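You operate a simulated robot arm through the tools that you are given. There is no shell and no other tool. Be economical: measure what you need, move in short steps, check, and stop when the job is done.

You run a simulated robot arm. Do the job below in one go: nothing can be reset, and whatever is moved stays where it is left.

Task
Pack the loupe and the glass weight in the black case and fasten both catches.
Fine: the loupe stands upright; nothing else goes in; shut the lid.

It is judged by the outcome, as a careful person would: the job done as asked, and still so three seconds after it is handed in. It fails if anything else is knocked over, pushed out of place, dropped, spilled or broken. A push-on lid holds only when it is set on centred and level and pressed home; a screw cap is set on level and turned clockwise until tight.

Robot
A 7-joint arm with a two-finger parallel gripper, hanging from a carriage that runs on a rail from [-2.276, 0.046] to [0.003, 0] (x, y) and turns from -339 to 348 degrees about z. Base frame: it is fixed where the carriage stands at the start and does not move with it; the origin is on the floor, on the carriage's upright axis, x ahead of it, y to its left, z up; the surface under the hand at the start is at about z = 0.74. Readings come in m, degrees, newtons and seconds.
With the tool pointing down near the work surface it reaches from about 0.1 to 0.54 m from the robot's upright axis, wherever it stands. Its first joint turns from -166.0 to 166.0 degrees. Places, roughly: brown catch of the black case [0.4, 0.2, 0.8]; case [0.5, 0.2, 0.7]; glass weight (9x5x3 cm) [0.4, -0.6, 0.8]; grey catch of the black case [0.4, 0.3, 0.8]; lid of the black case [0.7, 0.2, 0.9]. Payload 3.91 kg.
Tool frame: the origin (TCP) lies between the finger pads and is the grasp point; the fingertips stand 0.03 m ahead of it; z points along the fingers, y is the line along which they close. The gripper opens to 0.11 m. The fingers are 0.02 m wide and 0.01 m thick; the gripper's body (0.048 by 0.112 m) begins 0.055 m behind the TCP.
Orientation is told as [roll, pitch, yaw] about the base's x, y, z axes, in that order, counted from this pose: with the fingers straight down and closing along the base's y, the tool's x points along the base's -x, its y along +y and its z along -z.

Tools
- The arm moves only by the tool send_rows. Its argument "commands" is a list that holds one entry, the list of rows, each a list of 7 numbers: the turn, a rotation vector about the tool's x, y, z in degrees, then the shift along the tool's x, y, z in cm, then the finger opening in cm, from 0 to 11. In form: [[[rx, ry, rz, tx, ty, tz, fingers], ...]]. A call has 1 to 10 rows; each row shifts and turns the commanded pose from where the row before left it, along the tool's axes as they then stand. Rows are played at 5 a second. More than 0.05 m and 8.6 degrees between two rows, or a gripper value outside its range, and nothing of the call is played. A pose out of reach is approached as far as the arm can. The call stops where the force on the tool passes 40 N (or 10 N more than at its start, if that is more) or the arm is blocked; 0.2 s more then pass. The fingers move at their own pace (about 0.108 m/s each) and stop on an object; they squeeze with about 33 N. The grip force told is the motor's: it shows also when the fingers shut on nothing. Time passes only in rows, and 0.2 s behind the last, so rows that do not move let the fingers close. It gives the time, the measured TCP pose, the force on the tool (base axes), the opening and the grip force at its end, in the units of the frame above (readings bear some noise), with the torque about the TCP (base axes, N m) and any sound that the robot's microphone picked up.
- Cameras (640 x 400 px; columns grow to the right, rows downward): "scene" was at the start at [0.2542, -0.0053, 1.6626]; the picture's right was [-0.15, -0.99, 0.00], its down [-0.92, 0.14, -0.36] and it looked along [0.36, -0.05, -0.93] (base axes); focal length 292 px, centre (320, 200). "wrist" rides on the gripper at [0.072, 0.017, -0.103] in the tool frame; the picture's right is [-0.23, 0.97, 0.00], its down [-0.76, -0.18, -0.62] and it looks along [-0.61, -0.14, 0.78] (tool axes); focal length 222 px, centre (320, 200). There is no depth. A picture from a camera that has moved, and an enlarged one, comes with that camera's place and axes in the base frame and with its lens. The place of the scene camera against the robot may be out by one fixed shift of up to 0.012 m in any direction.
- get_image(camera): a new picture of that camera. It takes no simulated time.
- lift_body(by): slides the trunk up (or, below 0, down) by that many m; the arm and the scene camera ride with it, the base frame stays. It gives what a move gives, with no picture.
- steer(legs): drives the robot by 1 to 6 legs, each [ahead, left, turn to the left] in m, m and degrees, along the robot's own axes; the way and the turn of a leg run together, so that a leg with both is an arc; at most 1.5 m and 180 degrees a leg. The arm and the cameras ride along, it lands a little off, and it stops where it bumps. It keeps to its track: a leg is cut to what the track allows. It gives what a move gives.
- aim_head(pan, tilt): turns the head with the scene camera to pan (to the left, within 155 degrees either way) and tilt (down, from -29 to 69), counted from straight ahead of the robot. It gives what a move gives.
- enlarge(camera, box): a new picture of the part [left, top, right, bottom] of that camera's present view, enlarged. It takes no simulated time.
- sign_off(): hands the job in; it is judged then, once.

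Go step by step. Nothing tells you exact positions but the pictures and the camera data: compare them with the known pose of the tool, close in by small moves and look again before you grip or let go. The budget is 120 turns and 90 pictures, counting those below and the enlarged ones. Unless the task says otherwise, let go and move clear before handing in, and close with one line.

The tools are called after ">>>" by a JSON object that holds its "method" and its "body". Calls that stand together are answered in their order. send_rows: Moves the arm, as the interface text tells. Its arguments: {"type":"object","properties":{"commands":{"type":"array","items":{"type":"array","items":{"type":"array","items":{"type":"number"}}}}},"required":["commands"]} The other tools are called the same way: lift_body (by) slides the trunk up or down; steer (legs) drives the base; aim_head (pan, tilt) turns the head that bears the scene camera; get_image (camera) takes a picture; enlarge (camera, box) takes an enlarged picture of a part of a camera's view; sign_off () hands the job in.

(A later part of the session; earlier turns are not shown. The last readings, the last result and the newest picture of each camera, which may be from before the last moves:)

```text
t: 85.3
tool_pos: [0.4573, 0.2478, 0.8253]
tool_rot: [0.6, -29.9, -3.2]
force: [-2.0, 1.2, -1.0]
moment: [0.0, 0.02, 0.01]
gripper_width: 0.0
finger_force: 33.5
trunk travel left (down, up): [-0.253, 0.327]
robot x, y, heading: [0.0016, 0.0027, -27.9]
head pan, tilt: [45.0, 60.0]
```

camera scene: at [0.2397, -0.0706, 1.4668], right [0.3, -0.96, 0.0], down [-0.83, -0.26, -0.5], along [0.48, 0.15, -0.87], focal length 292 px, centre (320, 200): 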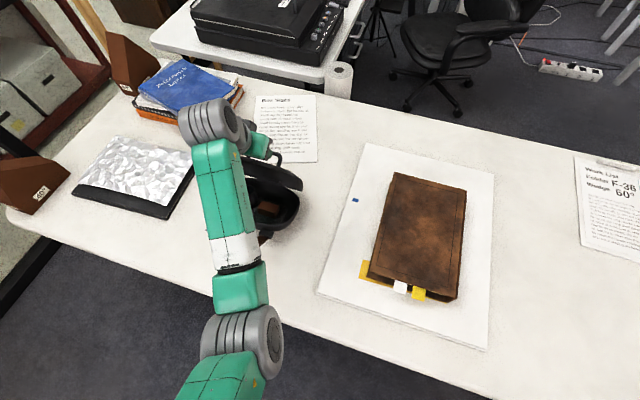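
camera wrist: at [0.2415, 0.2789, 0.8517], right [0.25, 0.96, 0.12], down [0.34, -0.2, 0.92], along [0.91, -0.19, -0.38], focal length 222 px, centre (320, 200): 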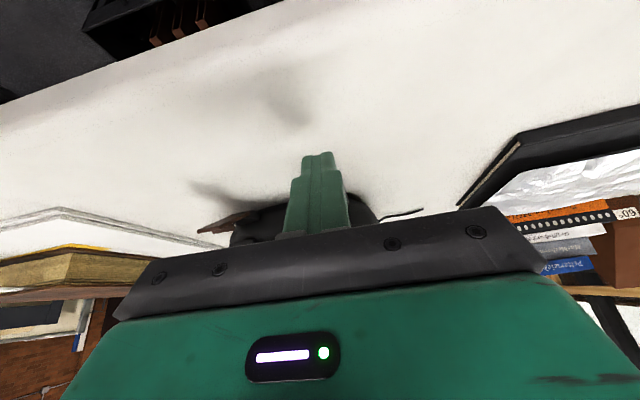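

>>> {"method": "send_rows", "body": {"commands": [[[0, 0, 0, -0.35, 0, 0.2, 0], [0, 0, 0, -0.35, 0, 0.2, 0], [0, 0, 0, -0.35, 0, 0.2, 0], [0, 0, 0, 0, 0, 0, 0]]]}}

>>> {"method": "enlarge", "body": {"camera": "wrist", "box": [180, 60, 460, 235]}}

```text
t: 86.3
tool_pos: [0.4693, 0.2461, 0.8251]
tool_rot: [0.5, -29.8, -3.3]
force: [-1.0, 1.5, 0.1]
moment: [0.0, 0.0, 0.03]
gripper_width: 0.0
finger_force: 33.1
trunk travel left (down, up): [-0.253, 0.327]
robot x, y, heading: [0.0008, 0.0006, -27.6]
head pan, tilt: [45.0, 60.0]
```

```text
2.29 times, centred on (320, 148) of wrist
camera zoom: at [0.355, 0.2698, 0.8794], right [0.25, 0.96, 0.12], down [0.34, -0.2, 0.92], along [0.91, -0.19, -0.38], focal length 508 px, centre (320, 320)
```

zoom: 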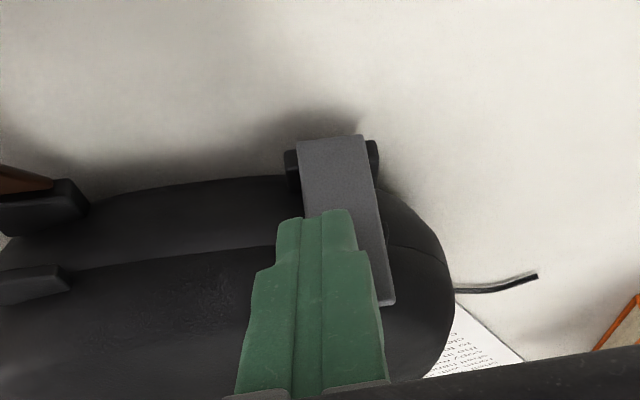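

The strap stands upright across the lid block. Pressing on further until it resists or clicks, shifting slightly to its centre.

>>> {"method": "send_rows", "body": {"commands": [[[0, 0, 0, -0.35, 0.4, 0.2, 0], [0, 0, 0, -0.35, 0.2, 0.2, 0], [0, 0, 0, -0.35, 0, 0.2, 0], [0, 0, 0, 0, 0, 0, 0]]]}}

```text
t: 87.3
tool_pos: [0.4813, 0.2529, 0.8244]
tool_rot: [0.5, -29.7, -3.2]
force: [-1.2, 0.9, -0.1]
moment: [0.0, 0.0, 0.03]
gripper_width: 0.0
finger_force: 33.1
trunk travel left (down, up): [-0.253, 0.327]
robot x, y, heading: [-0.002, -0.001, -27.7]
head pan, tilt: [45.0, 60.0]
```

>>> {"method": "send_rows", "body": {"commands": [[[0, 0, 0, -0.35, 0, 0.2, 0], [0, 0, 0, -0.35, 0, 0.2, 0], [0, 0, 0, -0.35, 0, 0.2, 0], [0, 0, 0, 0, 0, 0, 0]]]}}

>>> {"method": "enlarge", "body": {"camera": "wrist", "box": [180, 60, 460, 235]}}

```text
t: 88.3
tool_pos: [0.4933, 0.2539, 0.8259]
tool_rot: [0.6, -29.8, -3.2]
force: [-1.0, 1.0, 1.1]
moment: [0.02, 0.02, 0.01]
gripper_width: 0.0
finger_force: 33.1
trunk travel left (down, up): [-0.253, 0.327]
robot x, y, heading: [0.0009, 0.0001, -27.8]
head pan, tilt: [45.0, 60.0]
```

```text
2.29 times, centred on (320, 148) of wrist
camera zoom: at [0.3792, 0.2759, 0.8804], right [0.25, 0.96, 0.12], down [0.34, -0.2, 0.92], along [0.91, -0.19, -0.38], focal length 508 px, centre (320, 320)
```

zoom: 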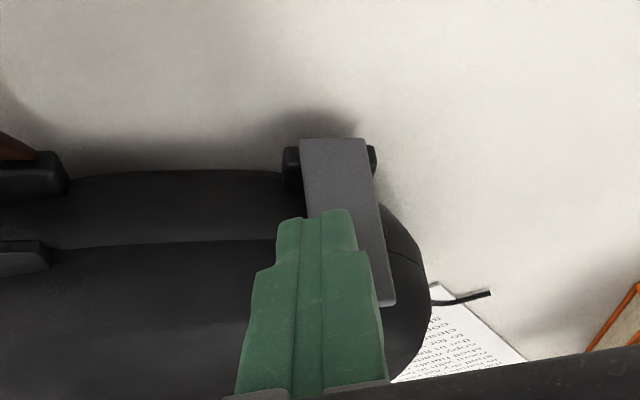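

The force stays tiny while the case seems to have slid with the finger. I'll stop pushing and look at the true state from the scene camera.

>>> {"method": "enlarge", "body": {"camera": "scene", "box": [190, 120, 340, 270]}}

```text
2.67 times, centred on (265, 195) of scene
camera zoom: at [0.2393, -0.0706, 1.5669], right [0.3, -0.96, 0.0], down [-0.83, -0.26, -0.5], along [0.48, 0.15, -0.87], focal length 778 px, centre (467, 213)
```

zoom: 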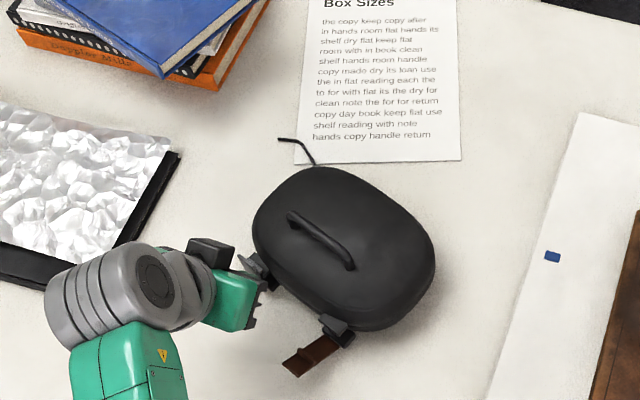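

The case has turned a little on the smooth table. I'll back off, rise and take a clear view from above before choosing a pinch that puts no net push on the case.

>>> {"method": "send_rows", "body": {"commands": [[[0, 0, 0, 2.6, 0, -1.5, 0], [0, 0, 0, 0, 0, -3, 2], [0, 7.5, 0, 0, 0, -4, 4], [0, 7.5, 0, 0, 0, -4, 6], [0, 7.5, 0, 0, 0, -4, 8], [0, 7.5, 0, 0, 0, 0, 8], [0, 0, 0, 0, -4, 0, 8], [0, 0, 0, 0, 0, 0, 8]]]}}

>>> {"method": "get_image", "body": {"camera": "wrist"}}

```text
t: 90.1
tool_pos: [0.406, 0.2262, 0.961]
tool_rot: [2.2, -9.4, -3.0]
force: [0.3, 0.1, 0.0]
moment: [0.05, 0.03, 0.02]
gripper_width: 0.0801
finger_force: 0.0
out of reach, approached as far as the arm can: row 5, 6
trunk travel left (down, up): [-0.253, 0.327]
robot x, y, heading: [-0.0035, 0.0035, -27.7]
head pan, tilt: [45.0, 60.0]
```

```text
18 pictures are left
camera wrist: at [0.3173, 0.244, 1.053], right [0.27, 0.96, 0.07], down [0.64, -0.23, 0.73], along [0.72, -0.15, -0.68], focal length 222 px, centre (320, 200)
```

wrist: 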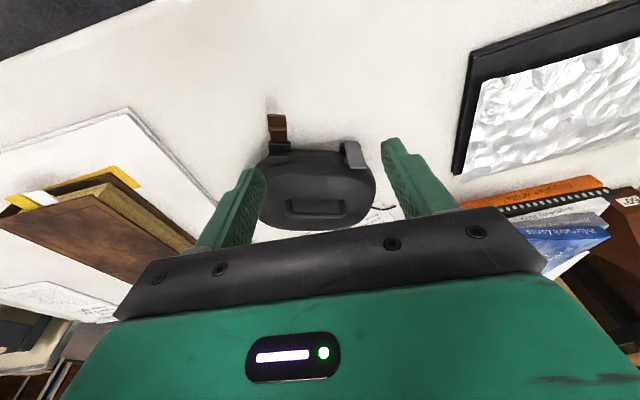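

>>> {"method": "enlarge", "body": {"camera": "wrist", "box": [235, 100, 415, 240]}}

```text
2.86 times, centred on (325, 170) of wrist
camera zoom: at [0.3173, 0.244, 1.053], right [0.27, 0.96, 0.07], down [0.64, -0.23, 0.73], along [0.72, -0.15, -0.68], focal length 635 px, centre (306, 286)
```

zoom: 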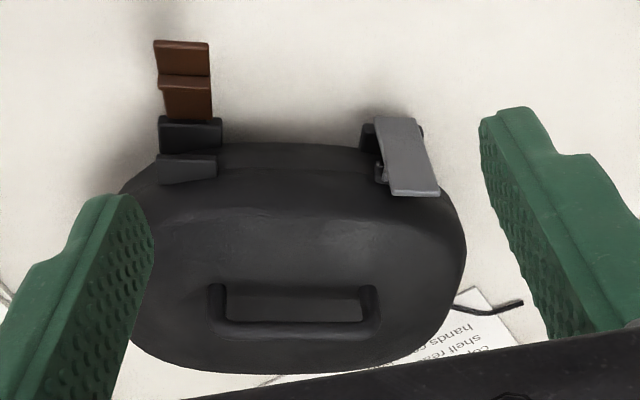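

Grey now stands upright over its block but probably isn't snapped; the case has turned to about -14.5°. I'll squeeze the strap against the lid's handle, so no net push acts on the case. First lift and turn the hand.

>>> {"method": "lift_body", "body": {"by": 0.08}}

>>> {"method": "send_rows", "body": {"commands": [[[0, 0, -7.85, 0, 0, 0, 10], [0, 0, -7.85, 0, 0, 0, 10], [0, 0, -7.85, 0, 0, 0, 10], [0, 0, -7.85, 0, 0, 0, 10], [0, 0, -7.85, 0, 0, 0, 10], [0, 0, -7.85, 0, 0, 0, 10], [0, 0, -7.85, 0, 0, 0, 10], [0, 0, -7.85, 0, 0, 0, 10], [0, 0, -7.85, 0, 0, 0, 10], [0, 0, -7.85, 0, 0, 0, 10]]]}}

```text
t: 91.3
tool_pos: [0.4056, 0.2258, 1.0421]
tool_rot: [2.2, -9.4, -3.0]
force: [0.6, -0.2, -0.1]
moment: [0.0, 0.0, -0.01]
gripper_width: 0.08
finger_force: 0.0
trunk travel left (down, up): [-0.333, 0.247]
robot x, y, heading: [0.0005, -0.0005, -27.6]
head pan, tilt: [45.0, 60.0]
```

```text
t: 93.5
tool_pos: [0.4056, 0.2273, 1.042]
tool_rot: [-8.7, -3.9, 76.1]
force: [-0.5, -0.2, 0.0]
moment: [-0.02, 0.01, 0.03]
gripper_width: 0.1001
finger_force: 0.0
trunk travel left (down, up): [-0.333, 0.247]
robot x, y, heading: [-0.0023, 0.0016, -27.9]
head pan, tilt: [45.0, 60.0]
```

Now add the tilt (front finger lower) and move above the grey catch.

>>> {"method": "send_rows", "body": {"commands": [[[5.5, 2.3, 0, 0, 0, 0, 10], [5.5, 2.3, 0, 0, 0, 0, 10], [0, 0, 0, -1.05, -1.85, 3.65, 10], [0, 0, 0, -1.05, -1.85, 3.65, 10], [0, 0, 0, -1.05, -1.85, 3.65, 10], [0, 0, 0, -1.05, -1.85, 3.65, 10], [0, 0, 0, 0, 0, 0, 10]]]}}

>>> {"method": "get_image", "body": {"camera": "wrist"}}

```text
t: 95.1
tool_pos: [0.534, 0.236, 0.9279]
tool_rot: [-19.7, 0.5, 75.0]
force: [-1.0, 0.3, -0.3]
moment: [0.03, 0.01, -0.04]
gripper_width: 0.1001
finger_force: 0.1
trunk travel left (down, up): [-0.333, 0.247]
robot x, y, heading: [-0.0008, -0.0014, -27.7]
head pan, tilt: [45.0, 60.0]
```

```text
16 pictures are left
camera wrist: at [0.4644, 0.1806, 1.0214], right [-0.83, 0.46, -0.33], down [0.16, 0.75, 0.64], along [0.54, 0.48, -0.69], focal length 222 px, centre (320, 200)
```

wrist: 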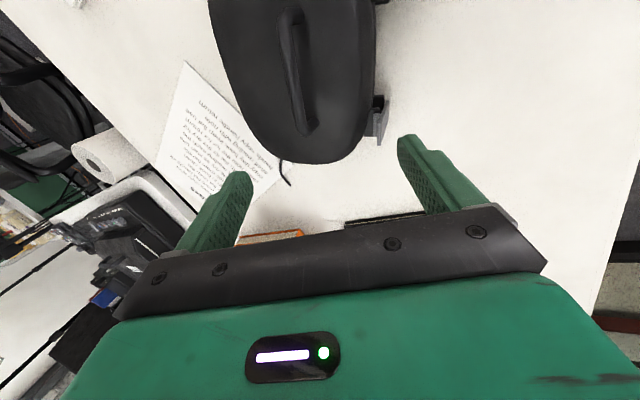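

>>> {"method": "enlarge", "body": {"camera": "wrist", "box": [200, 0, 440, 180]}}

```text
2.22 times, centred on (320, 90) of wrist
camera zoom: at [0.4644, 0.1806, 1.0214], right [-0.83, 0.46, -0.33], down [0.16, 0.75, 0.64], along [0.54, 0.48, -0.69], focal length 494 px, centre (320, 444)
```

zoom: 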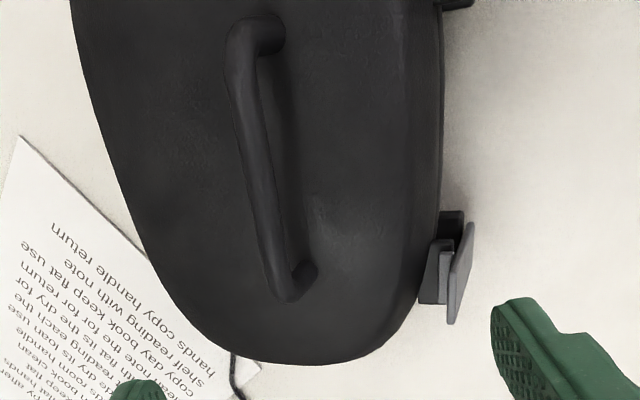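

Both the strap and the near end of the handle lie between the fingers. Lowering straight down around them, watching for contact.

>>> {"method": "send_rows", "body": {"commands": [[[0, 0, 0, -0.4, 1.03, 2.82, 10], [0, 0, 0, 0, 0.85, 2.35, 10], [0, 0, 0, 0, 0.34, 0.94, 10], [0, 0, 0, 0, 0.34, 0.94, 10], [0, 0, 0, 0, 0, 0, 10]]]}}

>>> {"method": "get_image", "body": {"camera": "wrist"}}

```text
t: 96.3
tool_pos: [0.5334, 0.2388, 0.8527]
tool_rot: [-19.7, 0.5, 74.8]
force: [-0.5, 0.0, -0.1]
moment: [0.0, 0.02, -0.01]
gripper_width: 0.0999
finger_force: 0.1
trunk travel left (down, up): [-0.333, 0.247]
robot x, y, heading: [-0.0009, 0.0008, -28.0]
head pan, tilt: [45.0, 60.0]
```

```text
14 pictures are left
camera wrist: at [0.4642, 0.1837, 0.946], right [-0.83, 0.46, -0.33], down [0.16, 0.75, 0.64], along [0.54, 0.48, -0.69], focal length 222 px, centre (320, 200)
```

wrist: 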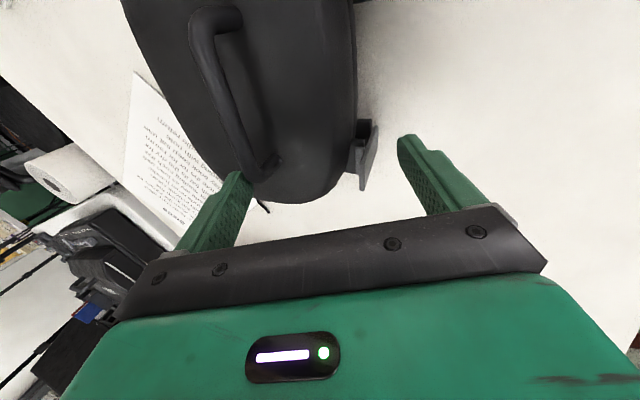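

The handle end is slightly off the finger line, so I'll turn the hand 15° to span obliquely from handle end to strap centre, then close gradually.

>>> {"method": "send_rows", "body": {"commands": [[[0, 0, 7.5, -0.2, 0, 0, 10], [0, 0, 7.5, -0.2, 0, 0, 10], [0, 0, 0, 0, 0, 0, 9], [0, 0, 0, 0, 0, 0, 8], [0, 0, 0, 0, 0, 0, 8]]]}}

>>> {"method": "get_image", "body": {"camera": "wrist"}}

```text
t: 97.5
tool_pos: [0.5354, 0.2425, 0.8541]
tool_rot: [-19.4, -4.6, 60.7]
force: [2.1, -1.9, 3.4]
moment: [-0.03, 0.06, 0.09]
gripper_width: 0.0819
finger_force: 10.0
trunk travel left (down, up): [-0.333, 0.247]
robot x, y, heading: [0.001, 0.0025, -27.9]
head pan, tilt: [45.0, 60.0]
```

```text
13 pictures are left
camera wrist: at [0.4513, 0.1983, 0.9407], right [-0.68, 0.67, -0.3], down [0.31, 0.64, 0.7], along [0.66, 0.38, -0.64], focal length 222 px, centre (320, 200)
```

wrist: 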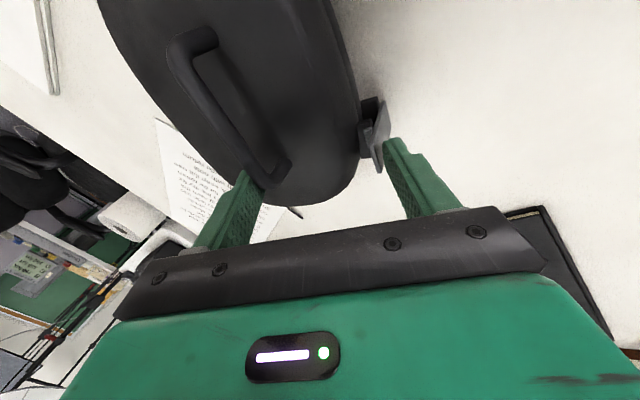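

Both fingers have made contact, handle on one side and strap on the other. Squeezing.

>>> {"method": "send_rows", "body": {"commands": [[[0, 0, 0, 0, 0, 0, 7.5], [0, 0, 0, 0, 0, 0, 7], [0, 0, 0, 0, 0, 0, 6], [0, 0, 0, 0, 0, 0, 5], [0, 0, 0, 0, 0, 0, 5]]]}}

>>> {"method": "enlarge", "body": {"camera": "wrist", "box": [180, 60, 480, 260]}}

```text
t: 98.7
tool_pos: [0.5342, 0.2429, 0.8545]
tool_rot: [-19.3, -4.6, 60.7]
force: [-1.9, -1.6, 17.9]
moment: [0.02, 0.52, 0.03]
gripper_width: 0.0759
finger_force: 32.9
trunk travel left (down, up): [-0.333, 0.247]
robot x, y, heading: [-0.0017, 0.0006, -28.0]
head pan, tilt: [45.0, 60.0]
```

```text
2.00 times, centred on (330, 160) of wrist
camera zoom: at [0.4513, 0.199, 0.941], right [-0.68, 0.67, -0.3], down [0.31, 0.64, 0.71], along [0.66, 0.38, -0.64], focal length 444 px, centre (300, 280)
```

zoom: 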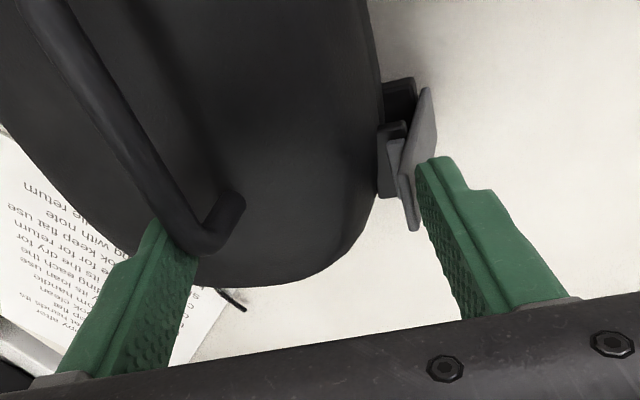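

The finger touches the strap low, near its rib, with little leverage. I'll open, reduce the tilt and raise slightly to press at the strap's tip.

>>> {"method": "send_rows", "body": {"commands": [[[0, 0, 0, 0, 0, 0, 9.5], [0, 0, 0, 0, 0, 0, 9.5], [-7, 0, 0, 0, -0.5, -0.58, 9.5], [0, 0, 0, 0, 0, 0, 8.5], [0, 0, 0, 0, 0, 0, 7.5], [0, 0, 0, 0, 0, 0, 5], [0, 0, 0, 0, 0, 0, 5], [0, 0, 0, 0, 0, 0, 5]]]}}

>>> {"method": "enlarge", "body": {"camera": "wrist", "box": [180, 60, 480, 260]}}

```text
t: 100.5
tool_pos: [0.5364, 0.2391, 0.86]
tool_rot: [-12.2, -4.5, 60.7]
force: [1.4, 0.9, -0.5]
moment: [0.03, 0.01, -0.01]
gripper_width: 0.0507
finger_force: 0.7
trunk travel left (down, up): [-0.333, 0.247]
robot x, y, heading: [0.0016, -0.0017, -28.0]
head pan, tilt: [45.0, 60.0]
```

```text
2.00 times, centred on (330, 160) of wrist
camera zoom: at [0.4625, 0.1901, 0.9523], right [-0.71, 0.68, -0.19], down [0.38, 0.6, 0.7], along [0.59, 0.43, -0.68], focal length 444 px, centre (300, 280)
```

zoom: 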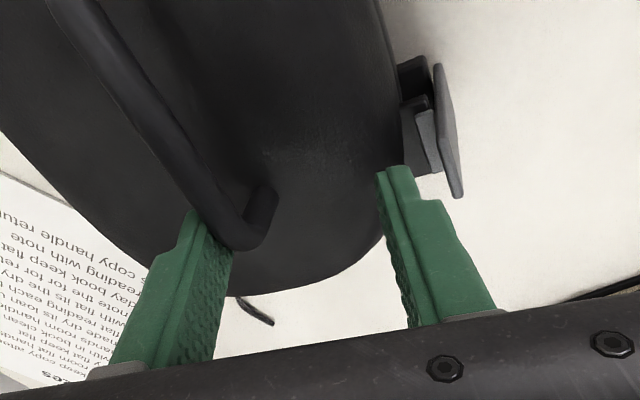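

The finger passed over the strap tip, so the tip is lower than thought. I'll open back over it, go down 5 mm and close again.

>>> {"method": "send_rows", "body": {"commands": [[[0, 0, 0, 0, 0, -0.6, 9.5], [0, 0, 0, 0, 0, 0, 9.5], [0, 0, 0, 0, 0.15, 0.6, 9.5], [0, 0, 0, 0, 0.1, 0.5, 9.5], [0, 0, 0, 0, 0, 0, 8.5], [0, 0, 0, 0, 0, 0, 7.8], [0, 0, 0, 0, 0, 0, 7], [0, 0, 0, 0, 0, 0, 6.5]]]}}

>>> {"method": "enlarge", "body": {"camera": "wrist", "box": [180, 60, 480, 260]}}

```text
t: 102.3
tool_pos: [0.5365, 0.2447, 0.8551]
tool_rot: [-12.2, -4.7, 60.7]
force: [-7.4, 5.9, 25.8]
moment: [0.52, 0.99, -0.01]
gripper_width: 0.0728
finger_force: 8.3
trunk travel left (down, up): [-0.333, 0.247]
robot x, y, heading: [0.0001, 0.0005, -28.1]
head pan, tilt: [45.0, 60.0]
```

```text
2.00 times, centred on (330, 160) of wrist
camera zoom: at [0.4628, 0.1936, 0.9483], right [-0.71, 0.68, -0.19], down [0.38, 0.6, 0.71], along [0.59, 0.43, -0.68], focal length 444 px, centre (300, 280)
```

zoom: 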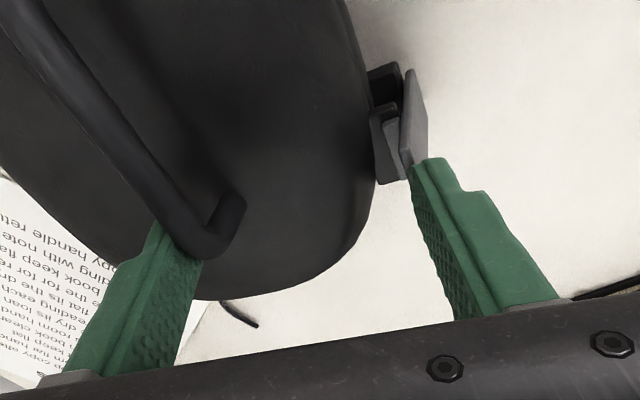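

Now the finger bears on the strap's tip and it is moving in. Continuing the squeeze.

>>> {"method": "send_rows", "body": {"commands": [[[0, 0, 0, 0, 0, 0, 5.5], [0, 0, 0, 0, 0, 0, 4.5], [0, 0, 0, 0, 0, 0, 4.5]]]}}

>>> {"method": "enlarge", "body": {"camera": "wrist", "box": [180, 60, 480, 260]}}

```text
t: 103.1
tool_pos: [0.5362, 0.2403, 0.8541]
tool_rot: [-12.2, -4.4, 60.7]
force: [0.4, -1.3, 0.1]
moment: [0.03, -0.01, 0.0]
gripper_width: 0.0448
finger_force: 0.1
trunk travel left (down, up): [-0.333, 0.247]
robot x, y, heading: [0.0032, -0.0041, -27.8]
head pan, tilt: [45.0, 60.0]
```

```text
2.00 times, centred on (330, 160) of wrist
camera zoom: at [0.4619, 0.1905, 0.9464], right [-0.71, 0.68, -0.19], down [0.38, 0.6, 0.7], along [0.59, 0.43, -0.69], focal length 444 px, centre (300, 280)
```

zoom: 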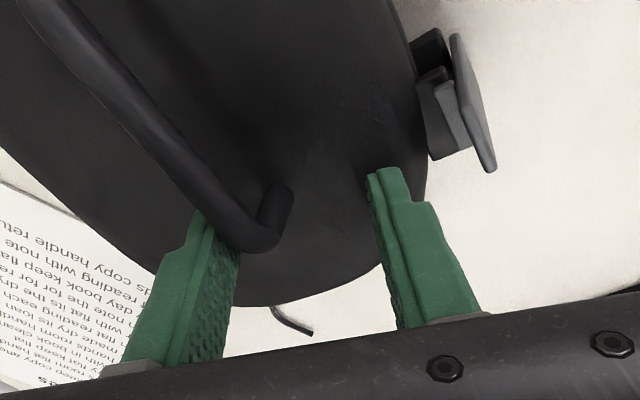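

The finger slipped over again. I need a close look at how the strap's rib sits against the lid block.

>>> {"method": "enlarge", "body": {"camera": "wrist", "box": [370, 65, 440, 155]}}

```text
4.44 times, centred on (405, 110) of wrist
camera zoom: at [0.4619, 0.1905, 0.9464], right [-0.71, 0.68, -0.19], down [0.38, 0.6, 0.7], along [0.59, 0.43, -0.69], focal length 987 px, centre (-58, 600)
```

zoom: 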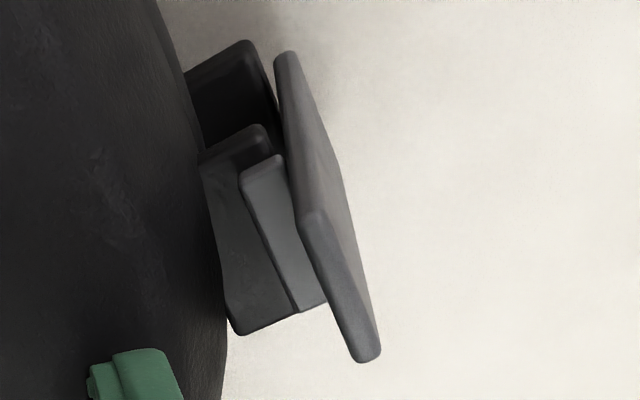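

The rib sits at the lid block's edge but the strap still leans out about 8°, so it may not have snapped; the lid may not be pressed fully home. I'll press the lid's front edge down and watch whether it sinks.

>>> {"method": "send_rows", "body": {"commands": [[[0, 0, 0, 0, 0, -4, 4.5], [-6, 2.5, 0, 0, 0, -1, 2], [-6, 2.5, 0, 0, 0, 0, 0], [0, 0, 0, 2.2, -0.2, 0, 0], [0, 0, 0, 2.2, -0.2, 0, 0], [0, 0, 0, 0, 0, 2, 0], [0, 0, 0, 0, 0, 1, 0], [0, 0, 0, 0, 0, 0, 0]]]}}

>>> {"method": "send_rows", "body": {"commands": [[[0, 0, 0, 0, 0, 0.6, 0], [0, 0, 0, 0, 0, 0.6, 0], [0, 0, 0, 0, 0, 0.6, 0], [0, 0, 0, 0, 0, 0.6, 0], [0, 0, 0, 0, 0, 0.6, 0], [0, 0, 0, 0, 0, 0.6, 0], [0, 0, 0, 0, 0, 0, 0]]]}}

```text
t: 104.9
tool_pos: [0.5044, 0.2029, 0.8755]
tool_rot: [-0.2, 0.5, 60.2]
force: [-0.2, 0.3, -0.4]
moment: [-0.01, -0.03, 0.0]
gripper_width: 0.0002
finger_force: 33.1
trunk travel left (down, up): [-0.333, 0.247]
robot x, y, heading: [0.0008, -0.0011, -27.7]
head pan, tilt: [45.0, 60.0]
```

```text
t: 106.1
tool_pos: [0.5087, 0.205, 0.8517]
tool_rot: [-0.5, 0.2, 60.2]
force: [-6.9, -1.9, 23.2]
moment: [0.04, -0.13, 0.03]
gripper_width: 0.0002
finger_force: 32.8
trunk travel left (down, up): [-0.333, 0.247]
robot x, y, heading: [0.0015, -0.0015, -27.6]
head pan, tilt: [45.0, 60.0]
stopped in row 5: the force on the tool passed its limit at 55 N (the readings are from after the stop); the commanded pose is now the measured one
```

The lid is hard down (surface at z ≈ 0.822). The case drifted back toward the front by about 3 cm during the slips, so I need a fresh look.

>>> {"method": "send_rows", "body": {"commands": [[[0, 0, 0, 0, 0, -4, 0], [0, 0, 0, 2, 0, -4, 6], [0, 0, 0, 3, 0, -2, 10], [0, 0, 0, 2, 0, 0, 10], [0, 0, 0, 0, 0, 0, 10]]]}}

>>> {"method": "enlarge", "body": {"camera": "wrist", "box": [200, 60, 460, 220]}}

```text
t: 107.3
tool_pos: [0.4721, 0.1444, 0.9487]
tool_rot: [-0.4, 0.4, 60.2]
force: [-0.3, -0.5, -1.0]
moment: [0.0, 0.02, 0.0]
gripper_width: 0.1
finger_force: 0.2
trunk travel left (down, up): [-0.333, 0.247]
robot x, y, heading: [0.0006, 0.0039, -27.7]
head pan, tilt: [45.0, 60.0]
```

```text
2.46 times, centred on (330, 140) of wrist
camera zoom: at [0.4192, 0.0904, 1.0537], right [-0.73, 0.68, -0.01], down [0.53, 0.58, 0.62], along [0.43, 0.45, -0.78], focal length 547 px, centre (295, 348)
```

zoom: 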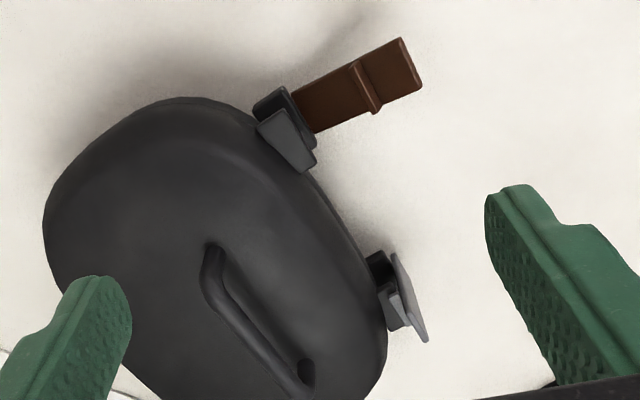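

Clear view: handle near end at about (0.540, 0.227), grey strap tip at about (0.488, 0.258), case yaw ≈ -11.5°. I'll set up the squeeze again with 12° tilt, tips lower (dome is only 0.822 high).

>>> {"method": "send_rows", "body": {"commands": [[[6, 0, -2.15, 0, 0, 0, 10], [6, 0, -2.15, 0, 0, 0, 10], [0, 0, 0, -3.5, 0.53, 1.5, 10], [0, 0, 0, -3.4, 0.53, 1.5, 10], [0, 0, 0, -3.4, 0.53, 1.6, 10], [0, 0, 0, 0, 0, 0, 10]]]}}

>>> {"method": "send_rows", "body": {"commands": [[[0, 0, 0, 0, 0.54, 2.54, 10], [0, 0, 0, 0, 0.5, 2.3, 10], [0, 0, 0, 0, 0, 0, 9], [0, 0, 0, 0, 0, 0, 8.3]]]}}

>>> {"method": "enlarge", "body": {"camera": "wrist", "box": [180, 60, 480, 260]}}

```text
t: 108.7
tool_pos: [0.5102, 0.2367, 0.9041]
tool_rot: [-12.5, 0.6, 64.5]
force: [-0.3, -0.4, 0.4]
moment: [-0.03, -0.01, -0.02]
gripper_width: 0.1001
finger_force: 0.1
trunk travel left (down, up): [-0.333, 0.247]
robot x, y, heading: [0.0007, -0.0017, -27.8]
head pan, tilt: [45.0, 60.0]
```

```text
t: 109.7
tool_pos: [0.5106, 0.2353, 0.8505]
tool_rot: [-12.4, 0.7, 64.5]
force: [2.8, -0.7, 0.9]
moment: [0.04, -0.03, 0.1]
gripper_width: 0.0844
finger_force: 1.2
trunk travel left (down, up): [-0.333, 0.247]
robot x, y, heading: [-0.0003, 0.0003, -27.8]
head pan, tilt: [45.0, 60.0]
```

```text
2.00 times, centred on (330, 160) of wrist
camera zoom: at [0.444, 0.1884, 0.9496], right [-0.76, 0.61, -0.21], down [0.37, 0.68, 0.64], along [0.53, 0.41, -0.74], focal length 444 px, centre (300, 280)
```

zoom: 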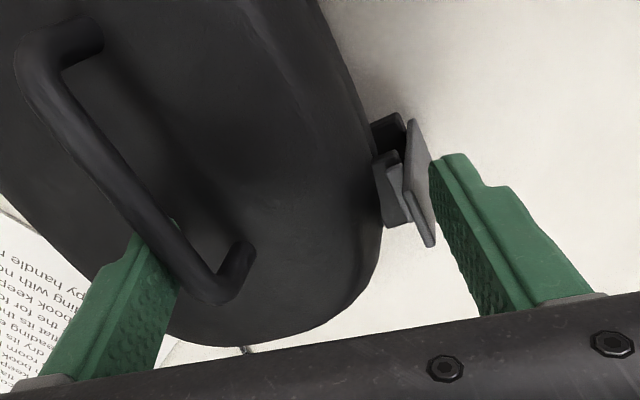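

Good geometry, but the hand should move about 9 mm along the case toward the strap's centre. Then squeeze.

>>> {"method": "send_rows", "body": {"commands": [[[0, 0, 0, 0, 0, 0, 9.2], [0, 0, 0, -0.9, 0, 0, 9.2], [0, 0, 0, 0, 0, 0, 8.2], [0, 0, 0, 0, 0, 0, 7.6], [0, 0, 0, 0, 0, 0, 7], [0, 0, 0, 0, 0, 0, 6.3], [0, 0, 0, 0, 0, 0, 6.3]]]}}

```text
t: 111.3
tool_pos: [0.514, 0.2454, 0.8505]
tool_rot: [-12.4, 0.6, 64.5]
force: [0.9, 0.6, 1.8]
moment: [0.3, 0.31, 0.08]
gripper_width: 0.0684
finger_force: 32.9
trunk travel left (down, up): [-0.333, 0.247]
robot x, y, heading: [0.0022, 0.0041, -27.9]
head pan, tilt: [45.0, 60.0]
```

>>> {"method": "send_rows", "body": {"commands": [[[0, 0, 0, 0, 0, 0, 2], [0, 0, 0, 0, 0, 0, 0], [0, 0, 0, 0, 0, 0, 0], [0, 0, 0, 0, 0, 0, 0], [0, 0, 0, 0, 0, 0, 0]]]}}

>>> {"method": "enlarge", "body": {"camera": "wrist", "box": [250, 80, 430, 220]}}

```text
t: 112.5
tool_pos: [0.5138, 0.245, 0.8513]
tool_rot: [-12.2, 0.6, 64.5]
force: [0.4, 1.2, 0.0]
moment: [0.39, 0.34, 0.02]
gripper_width: 0.0679
finger_force: 32.9
trunk travel left (down, up): [-0.333, 0.247]
robot x, y, heading: [0.0003, -0.0015, -27.9]
head pan, tilt: [45.0, 60.0]
```

```text
2.86 times, centred on (340, 150) of wrist
camera zoom: at [0.448, 0.1981, 0.9499], right [-0.76, 0.61, -0.21], down [0.37, 0.68, 0.64], along [0.53, 0.41, -0.74], focal length 635 px, centre (263, 343)
```

zoom: 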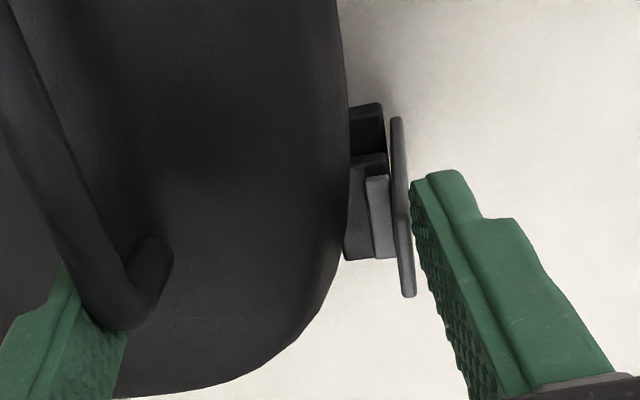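

The strap is hard against its stop under 33 N with its rib over the lid block, so I take grey as fastened for now and will compare with brown. Releasing, rising and turning the hand for the brown strap.

>>> {"method": "send_rows", "body": {"commands": [[[0, 0, 0, 0, 0, 0, 8.5], [0, 0, 0, 0, 0, 0, 9.5], [0, 0, 0, 0, -0.6, -3, 9.5], [0, 0, 0, 0, -0.6, -3, 9.5], [-6, 0, 0, 0, 0, -2, 5], [-6, 0, 0, 0, 0, 0, 0], [0, 0, 0, 0, 3, 0, 0], [0, 0, 0, 0, 3, 0, 0], [0, 0, 0, 0, 3, 0, 0], [0, 0, 0, 0, 3, 0, 0]]]}}

>>> {"method": "send_rows", "body": {"commands": [[[0, 0, 7.75, 0, 0, 0, 0], [0, 0, 7.75, 0, 0, 0, 0], [0, 0, 7.75, 0, 0, 0, 0], [0, 0, 7.75, 0, 0, 0, 0], [0, 0, 7.75, 0, 0, 0, 0], [0, 0, 7.75, 0, 0, 0, 0], [0, 0, 7.75, 0, 0, 0, 0], [0, 0, 7.75, 0, 0, 0, 0], [0, 0, 7.75, 0, 0, 0, 0], [0, 0, 7.75, 0, 0, 0, 0]]]}}

```text
t: 114.7
tool_pos: [0.4007, 0.3012, 0.9305]
tool_rot: [-0.3, 0.6, 64.4]
force: [0.2, -0.5, 0.5]
moment: [-0.01, -0.02, -0.01]
gripper_width: 0.0
finger_force: 33.4
trunk travel left (down, up): [-0.333, 0.247]
robot x, y, heading: [-0.0016, -0.0011, -27.8]
head pan, tilt: [45.0, 60.0]
```

```text
t: 116.9
tool_pos: [0.4006, 0.3017, 0.9325]
tool_rot: [-0.8, -0.3, -13.1]
force: [0.3, -0.5, -0.6]
moment: [-0.03, 0.03, 0.0]
gripper_width: 0.0
finger_force: 33.5
trunk travel left (down, up): [-0.333, 0.247]
robot x, y, heading: [0.0014, -0.0018, -27.8]
head pan, tilt: [45.0, 60.0]
```

>>> {"method": "send_rows", "body": {"commands": [[[0, 0, 0, 0.33, -4.5, 0, 0], [0, 0, 0, 0.33, -4.5, 0, 0], [0, 0, 0, 0.33, -4.4, 0, 0], [0, 0, 0, 0, 0, 0, 0]]]}}

>>> {"method": "enlarge", "body": {"camera": "wrist", "box": [220, 60, 460, 240]}}

```text
t: 117.9
tool_pos: [0.3606, 0.1699, 0.9326]
tool_rot: [-0.8, -0.2, -12.9]
force: [0.9, 0.3, -0.1]
moment: [0.02, 0.01, 0.03]
gripper_width: 0.0001
finger_force: 32.5
trunk travel left (down, up): [-0.333, 0.247]
robot x, y, heading: [0.0001, -0.0002, -27.6]
head pan, tilt: [45.0, 60.0]
```

```text
2.22 times, centred on (340, 150) of wrist
camera zoom: at [0.2931, 0.2049, 1.0366], right [0.44, 0.9, -0.01], down [0.7, -0.34, 0.63], along [0.56, -0.29, -0.78], focal length 494 px, centre (276, 311)
```

zoom: 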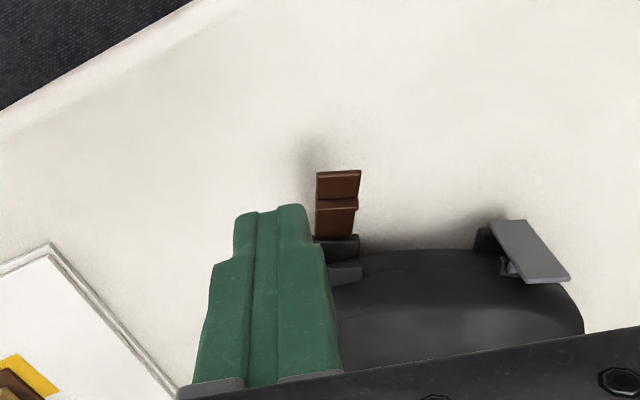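

The brown hinge is at about (0.448, 0.164) and the case now lies at about -22°. I'll align to that, tilt, and lower in front of the brown strap.

>>> {"method": "send_rows", "body": {"commands": [[[0, 0, 4.5, 1.3, 1.3, 0, 0], [0, 0, 4.5, 1.3, 1.3, 0, 0], [0, -7.5, 0, 0, 0, 0, 0], [0, -7.5, 0, 0, 0, 0, 0], [0, -7.5, 0, 0, 0, 0, 0], [0, -7.5, 0, 0, 0, 0, 0], [0, 0, 0, 1.75, 0, 3.03, 0], [0, 0, 0, 1.75, 0, 3.03, 0], [0, 0, 0, 1.75, 0, 3.03, 0], [0, 0, 0, 1.7, 0, 2.95, 0]]]}}

>>> {"method": "send_rows", "body": {"commands": [[[0, 0, 0, 0, 0, 0, 0]]]}}

```text
t: 120.1
tool_pos: [0.3419, 0.2041, 0.7931]
tool_rot: [-0.8, -30.3, -21.6]
force: [-0.2, -0.7, -0.5]
moment: [-0.03, -0.01, -0.01]
gripper_width: 0.0002
finger_force: 32.6
trunk travel left (down, up): [-0.333, 0.247]
robot x, y, heading: [-0.0012, -0.0009, -27.6]
head pan, tilt: [45.0, 60.0]
```

```text
t: 120.5
tool_pos: [0.3442, 0.2045, 0.7941]
tool_rot: [-0.8, -30.3, -21.7]
force: [0.1, -0.3, -0.4]
moment: [-0.01, 0.03, 0.02]
gripper_width: 0.0
finger_force: 33.0
trunk travel left (down, up): [-0.333, 0.247]
robot x, y, heading: [0.0028, 0.0021, -28.1]
head pan, tilt: [45.0, 60.0]
```

Aligned with the strap's line. Moving under it and sweeping it up.

>>> {"method": "send_rows", "body": {"commands": [[[0, 0, 0, -1.95, 0, 1.12, 0], [0, 0, 0, -1.95, 0, 1.12, 0], [0, 0, 0, -1.23, 0, -0.33, 0], [0, 0, 0, -1.32, 0, -0.28, 0], [0, 0, 0, -1.35, 0, -0.14, 0], [0, 0, 0, -1.39, 0, 0, 0], [0, 0, 0, 0, 0, 0, 0]]]}}

>>> {"method": "enlarge", "body": {"camera": "wrist", "box": [180, 60, 460, 235]}}

```text
t: 122.1
tool_pos: [0.4247, 0.169, 0.828]
tool_rot: [-0.8, -30.3, -21.6]
force: [-0.2, 0.0, -0.5]
moment: [0.0, 0.0, 0.02]
gripper_width: 0.0
finger_force: 33.0
trunk travel left (down, up): [-0.333, 0.247]
robot x, y, heading: [-0.0004, -0.0005, -27.7]
head pan, tilt: [45.0, 60.0]
```

```text
2.29 times, centred on (320, 148) of wrist
camera zoom: at [0.3232, 0.2291, 0.8805], right [0.55, 0.83, 0.1], down [0.26, -0.28, 0.92], along [0.8, -0.48, -0.37], focal length 508 px, centre (320, 320)
```

zoom: 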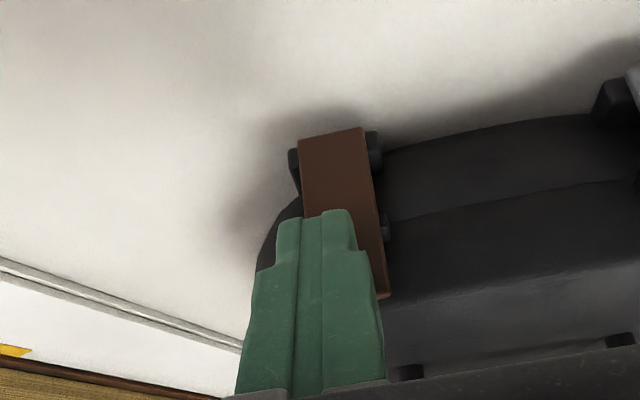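

The brown strap is upright like the grey one was. Now I'll squeeze it against the handle's other end: back off, rise and turn the hand.

>>> {"method": "send_rows", "body": {"commands": [[[0, 0, 0, 2.6, 0, -1.5, 0], [0, 0, 0, 0, 0, -4, 0], [0, 7.5, 0, 0, 0, -4, 4], [0, 7.5, 0, 0, 0, -3, 8], [0, 7.5, 0, 0, 0, 0, 10], [0, 7.8, 0, 0, 0, 0, 10], [0, 0, -7.9, 0, 0, 0, 10], [0, 0, -7.9, 0, 0, 0, 10], [0, 0, -7.9, 0, 0, 0, 10], [0, 0, -7.9, 0, 0, 0, 10]]]}}

>>> {"method": "send_rows", "body": {"commands": [[[0, 0, -7.9, 0, 0, 0, 10], [0, 0, -7.9, 0, 0, 0, 10], [0, 0, -7.9, 0, 0, 0, 10], [0, 0, -7.9, 0, 0, 0, 10], [0, 0, -7.9, 0, 0, 0, 10], [0, 0, -7.9, 0, 0, 0, 10], [0, 0, -7.9, 0, 0, 0, 10], [0, 0, -7.9, 0, 0, 0, 10], [0, 0, -7.9, 0, 0, 0, 10], [0, 0, 0, 0, 0, 0, 10]]]}}

```text
t: 124.3
tool_pos: [0.3478, 0.2016, 0.9228]
tool_rot: [-0.6, 0.4, 9.8]
force: [-1.0, 1.3, 0.7]
moment: [0.0, -0.03, 0.01]
gripper_width: 0.0997
finger_force: 0.1
trunk travel left (down, up): [-0.333, 0.247]
robot x, y, heading: [0.0003, -0.0043, -27.8]
head pan, tilt: [45.0, 60.0]
```

```text
t: 126.5
tool_pos: [0.3496, 0.2029, 0.9248]
tool_rot: [0.2, 0.7, 80.8]
force: [0.7, 0.3, -0.4]
moment: [0.01, 0.0, 0.0]
gripper_width: 0.1002
finger_force: 0.0
trunk travel left (down, up): [-0.333, 0.247]
robot x, y, heading: [0.0001, 0.0044, -27.9]
head pan, tilt: [45.0, 60.0]
```

>>> {"method": "send_rows", "body": {"commands": [[[6, 0, 0, 0, 0, 0, 10], [6, 0, 0, 0, 0, 0, 10], [0, 0, 0, 0.5, -3.15, 1.18, 10], [0, 0, 0, 0.5, -3.15, 1.18, 10], [0, 0, 0, 0.5, -3.15, 1.18, 10], [0, 0, 0, 0.5, -3.15, 1.18, 10], [0, 0, 0, 0, 0.52, 2.45, 10], [0, 0, 0, 0, 0, 0, 10]]]}}

>>> {"method": "enlarge", "body": {"camera": "wrist", "box": [180, 60, 480, 260]}}

```text
t: 128.3
tool_pos: [0.4777, 0.1599, 0.8795]
tool_rot: [-11.8, 0.7, 80.8]
force: [0.2, -0.4, 0.4]
moment: [0.01, -0.01, -0.01]
gripper_width: 0.0999
finger_force: 0.0
trunk travel left (down, up): [-0.333, 0.247]
robot x, y, heading: [-0.0001, -0.0019, -28.0]
head pan, tilt: [45.0, 60.0]
```

```text
2.00 times, centred on (330, 160) of wrist
camera zoom: at [0.4277, 0.0969, 0.9777], right [-0.9, 0.38, -0.2], down [0.17, 0.75, 0.64], along [0.39, 0.54, -0.74], focal length 444 px, centre (300, 280)
```

zoom: 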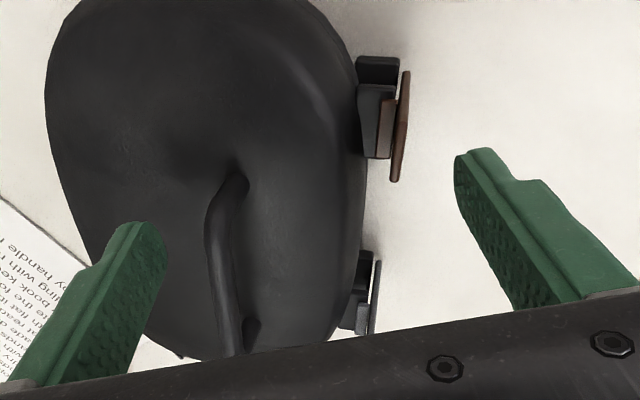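

Both straps now look alike, ribs over the lid blocks. The fingers will straddle the brown strap and the handle end; descending and squeezing.

>>> {"method": "send_rows", "body": {"commands": [[[0, 0, 0, 0, 0.4, 1.95, 10], [0, 0, 0, 0, 0.22, 1.0, 10], [0, 0, 0, 0, 0, 0, 9], [0, 0, 0, 0, 0, 0, 8.2], [0, 0, 0, 0, 0, 0, 7.6], [0, 0, 0, 0, 0, 0, 7.2]]]}}

>>> {"method": "send_rows", "body": {"commands": [[[0, 0, 0, 0, 0, 0, 6.9], [0, 0, 0, 0, 0, 0, 6.5], [0, 0, 0, 0, 0, 0, 6.2], [0, 0, 0, 0, 0, 0, 6]]]}}

```text
t: 129.7
tool_pos: [0.4785, 0.1597, 0.85]
tool_rot: [-11.9, 0.6, 80.7]
force: [2.6, -1.0, 4.1]
moment: [0.08, 0.18, -0.04]
gripper_width: 0.0757
finger_force: 12.3
trunk travel left (down, up): [-0.333, 0.247]
robot x, y, heading: [0.0003, 0.001, -27.7]
head pan, tilt: [45.0, 60.0]
```

```text
t: 130.7
tool_pos: [0.4785, 0.1613, 0.8492]
tool_rot: [-11.9, 0.7, 80.7]
force: [-0.6, -0.9, 14.7]
moment: [0.36, 0.25, -0.1]
gripper_width: 0.0725
finger_force: 33.1
trunk travel left (down, up): [-0.333, 0.247]
robot x, y, heading: [0.0003, 0.0016, -27.6]
head pan, tilt: [45.0, 60.0]
```

>>> {"method": "send_rows", "body": {"commands": [[[0, 0, 0, 0, 0, 0, 3], [0, 0, 0, 0, 0, 0, 0], [0, 0, 0, 0, 0, 0, 0], [0, 0, 0, 0, 0, -0.1, 0], [0, 0, 0, 0, 0, -0.1, 0], [0, 0, 0, 0, 0, 0, 0]]]}}

```text
t: 132.1
tool_pos: [0.4765, 0.1621, 0.8505]
tool_rot: [-11.8, 0.7, 80.7]
force: [2.7, 0.5, 3.4]
moment: [0.37, 0.11, -0.13]
gripper_width: 0.0717
finger_force: 32.6
trunk travel left (down, up): [-0.333, 0.247]
robot x, y, heading: [0.0001, -0.002, -28.1]
head pan, tilt: [45.0, 60.0]
```

>>> {"method": "send_rows", "body": {"commands": [[[0, 0, 0, 0, 0, -0.1, 4], [0, 0, 0, 0, 0, -0.1, 4], [0, 0, 0, 0, 0, 0, 4], [0, 0, 0, 0, 0, 0, 4]]]}}

```text
t: 133.1
tool_pos: [0.48, 0.1592, 0.855]
tool_rot: [-12.2, 0.6, 80.6]
force: [6.2, -3.3, 12.3]
moment: [0.07, -0.44, -0.16]
gripper_width: 0.0443
finger_force: 4.5
trunk travel left (down, up): [-0.333, 0.247]
robot x, y, heading: [0.0015, 0.0005, -27.8]
head pan, tilt: [45.0, 60.0]
```

The finger slipped over the brown strap's tip. I'll rise clear before opening and then look closely at both straps from the same viewpoint.

>>> {"method": "send_rows", "body": {"commands": [[[0, 0, 0, 0, -0.21, -1.0, 4.4], [0, 0, 0, 0, -0.31, -1.5, 4.4], [0, 0, 0, 1.0, 1.0, -0.2, 8], [0, 0, 0, 0.5, 0.5, 0, 10], [0, 0, 0, 0, 0, 0, 10]]]}}

>>> {"method": "enlarge", "body": {"camera": "wrist", "box": [320, 70, 420, 240]}}

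```text
t: 134.3
tool_pos: [0.457, 0.1487, 0.8769]
tool_rot: [-11.7, 0.8, 80.7]
force: [0.2, -0.3, 0.3]
moment: [0.01, 0.02, -0.02]
gripper_width: 0.1
finger_force: 0.0
trunk travel left (down, up): [-0.333, 0.247]
robot x, y, heading: [-0.0033, 0.0024, -27.9]
head pan, tilt: [45.0, 60.0]
```

```text
2.35 times, centred on (370, 155) of wrist
camera zoom: at [0.408, 0.0851, 0.9758], right [-0.9, 0.38, -0.2], down [0.17, 0.75, 0.64], along [0.39, 0.54, -0.74], focal length 523 px, centre (202, 306)
```

zoom: 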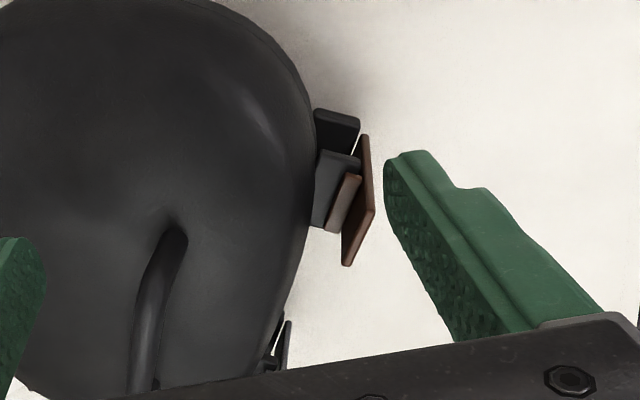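

Both ribs now lie within the lid blocks' outline, i.e. hooked over them, and both straps are upright. As a test I'll grip the lid handle and lift very slightly: if fastened, the whole case's weight should show.

>>> {"method": "send_rows", "body": {"commands": [[[-6, 0, 8.5, 0, 0, -1, 10], [-6, 0, 8.5, 0, 0, -1, 8], [0, 0, 8.6, 0, 0, 0, 6.5], [0, 0, 0, -2.4, -0.6, 0, 6.5], [0, 0, 0, -2.4, -0.6, 0, 6.5], [0, 0, 0, 0, 0, 0, 6.5]]]}}

>>> {"method": "send_rows", "body": {"commands": [[[0, 0, 0, 0, 0, 1.5, 6.5], [0, 0, 0, 0, 0, 1, 6.5], [0, 0, 0, 0, 0, 0.5, 6.5], [0, 0, 0, 0, 0, 0.4, 6.5], [0, 0, 0, 0, 0, 0, 6.5]]]}}

```text
refused: row 1 steps farther than a row can; nothing moved
```

```text
t: 135.3
tool_pos: [0.4677, 0.1482, 0.8479]
tool_rot: [-12.4, 0.5, 80.7]
force: [-6.7, -0.3, 18.2]
moment: [-0.05, -0.54, -0.02]
gripper_width: 0.064
finger_force: 0.0
trunk travel left (down, up): [-0.333, 0.247]
robot x, y, heading: [-0.002, 0.0036, -27.8]
head pan, tilt: [45.0, 60.0]
stopped in row 5: the force on the tool passed its limit at 46 N (the readings are from after the stop); the commanded pose is now the measured one
```

The first call was refused so the second ran in the old pose and pressed on the lid; I'll rise straight up and go one step at a time.

>>> {"method": "send_rows", "body": {"commands": [[[0, 0, 0, 0, -0.42, -2.0, 6.5], [0, 0, 0, 0, -0.42, -2.0, 6.5], [0, 0, 0, 0, -0.2, -1.0, 6.5], [0, 0, 0, 0, 0, 0, 6.5]]]}}

```text
t: 136.3
tool_pos: [0.4675, 0.148, 0.8962]
tool_rot: [-12.2, 0.7, 80.8]
force: [-1.2, 0.3, -0.3]
moment: [0.03, 0.0, 0.03]
gripper_width: 0.0649
finger_force: 0.1
trunk travel left (down, up): [-0.333, 0.247]
robot x, y, heading: [-0.0011, -0.0001, -27.8]
head pan, tilt: [45.0, 60.0]
```

>>> {"method": "send_rows", "body": {"commands": [[[-6, 0, 5, 0, 0, 0, 6.5], [-6, 0, 5, 0, 0, 0, 6.5], [0, 0, 8, 0, 0, 0, 6.5], [0, 0, 7.7, 0, 0, 0, 6.5], [0, 0, 0, -2.1, -0.15, 0, 6.5], [0, 0, 0, -2.1, -0.15, 0, 6.5], [0, 0, 0, 0, 0, 0, 6.5]]]}}

```text
t: 137.9
tool_pos: [0.4931, 0.1806, 0.9]
tool_rot: [-0.2, -0.5, 55.1]
force: [-0.3, -0.5, 0.2]
moment: [-0.04, -0.01, -0.01]
gripper_width: 0.0651
finger_force: 0.0
trunk travel left (down, up): [-0.333, 0.247]
robot x, y, heading: [-0.0003, 0.0009, -27.6]
head pan, tilt: [45.0, 60.0]
```

>>> {"method": "send_rows", "body": {"commands": [[[0, 0, 0, 0, 0, 1.5, 6.5], [0, 0, 0, 0, 0, 1.0, 6.5], [0, 0, 0, 0, 0, 0.6, 6.5], [0, 0, 0, 0, 0, 0.5, 6.5], [0, 0, 0, 0, 0, 0, 6.5]]]}}

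```text
t: 139.1
tool_pos: [0.4942, 0.1817, 0.8624]
tool_rot: [-0.1, -0.5, 55.1]
force: [-0.7, -0.2, -0.9]
moment: [0.0, -0.01, 0.0]
gripper_width: 0.0653
finger_force: 0.2
trunk travel left (down, up): [-0.333, 0.247]
robot x, y, heading: [-0.0021, -0.0032, -27.6]
head pan, tilt: [45.0, 60.0]
```

No contact. Closing gently on the handle.

>>> {"method": "send_rows", "body": {"commands": [[[0, 0, 0, 0, 0, 0, 5], [0, 0, 0, 0, 0, 0, 4], [0, 0, 0, 0, 0, 0, 3], [0, 0, 0, 0, 0, 0, 2], [0, 0, 0, 0, 0, 0, 0.5], [0, 0, 0, 0, 0, 0, 0]]]}}

```text
t: 140.5
tool_pos: [0.4946, 0.1803, 0.8639]
tool_rot: [-0.1, -0.5, 55.0]
force: [1.4, -1.9, 2.0]
moment: [0.0, -0.03, -0.2]
gripper_width: 0.0093
finger_force: 33.0
trunk travel left (down, up): [-0.333, 0.247]
robot x, y, heading: [-0.0014, -0.0004, -27.9]
head pan, tilt: [45.0, 60.0]
```

The handle is held (9 mm bar). Lifting a few millimetres to read the weight.

>>> {"method": "send_rows", "body": {"commands": [[[0, 0, 0, 0, 0, -0.2, 0], [0, 0, 0, 0, 0, -0.2, 0], [0, 0, 0, 0, 0, 0, 0]]]}}

```text
t: 141.3
tool_pos: [0.4917, 0.1805, 0.8656]
tool_rot: [0.0, -0.5, 55.2]
force: [0.3, -0.2, -3.1]
moment: [-0.09, 0.18, -0.01]
gripper_width: 0.0095
finger_force: 32.5
trunk travel left (down, up): [-0.333, 0.247]
robot x, y, heading: [-0.0008, 0.0029, -28.1]
head pan, tilt: [45.0, 60.0]
```

>>> {"method": "send_rows", "body": {"commands": [[[0, 0, 0, 0, 0, -0.2, 0], [0, 0, 0, 0, 0, -0.2, 0], [0, 0, 0, 0, 0, 0, 0], [0, 0, 0, 0, 0, 0, 0]]]}}

```text
t: 142.3
tool_pos: [0.4925, 0.1799, 0.8691]
tool_rot: [-0.1, -0.5, 55.1]
force: [0.7, 0.0, -8.2]
moment: [-0.13, 0.08, -0.01]
gripper_width: 0.0095
finger_force: 33.2
trunk travel left (down, up): [-0.333, 0.247]
robot x, y, heading: [-0.0008, 0.0026, -27.8]
head pan, tilt: [45.0, 60.0]
```

8 N already, much more than the lid alone. A bit more lift will show whether the whole case hangs from the handle.

>>> {"method": "send_rows", "body": {"commands": [[[0, 0, 0, 0, 0, -0.3, 0], [0, 0, 0, 0, 0, -0.3, 0], [0, 0, 0, 0, 0, 0, 0], [0, 0, 0, 0, 0, 0, 0]]]}}

>>> {"method": "enlarge", "body": {"camera": "wrist", "box": [180, 20, 500, 230]}}

```text
t: 143.3
tool_pos: [0.4919, 0.1809, 0.8758]
tool_rot: [0.1, -0.4, 55.1]
force: [0.4, -0.6, -9.4]
moment: [-0.09, 0.22, 0.02]
gripper_width: 0.0094
finger_force: 33.2
trunk travel left (down, up): [-0.333, 0.247]
robot x, y, heading: [-0.0013, 0.0027, -27.9]
head pan, tilt: [45.0, 60.0]
```

```text
1.90 times, centred on (340, 125) of wrist
camera zoom: at [0.4348, 0.1313, 0.9793], right [-0.67, 0.74, 0.0], down [0.58, 0.52, 0.63], along [0.47, 0.42, -0.78], focal length 423 px, centre (282, 343)
```

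zoom: 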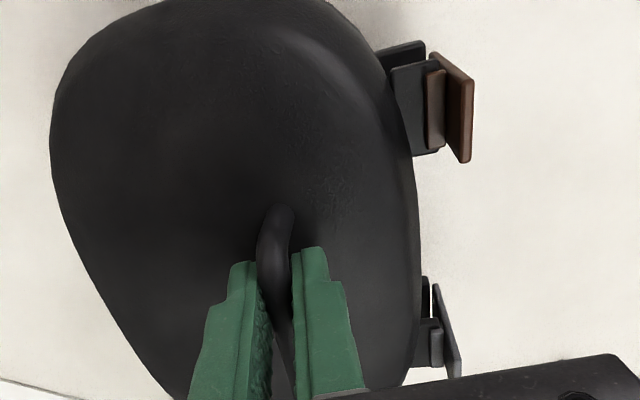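

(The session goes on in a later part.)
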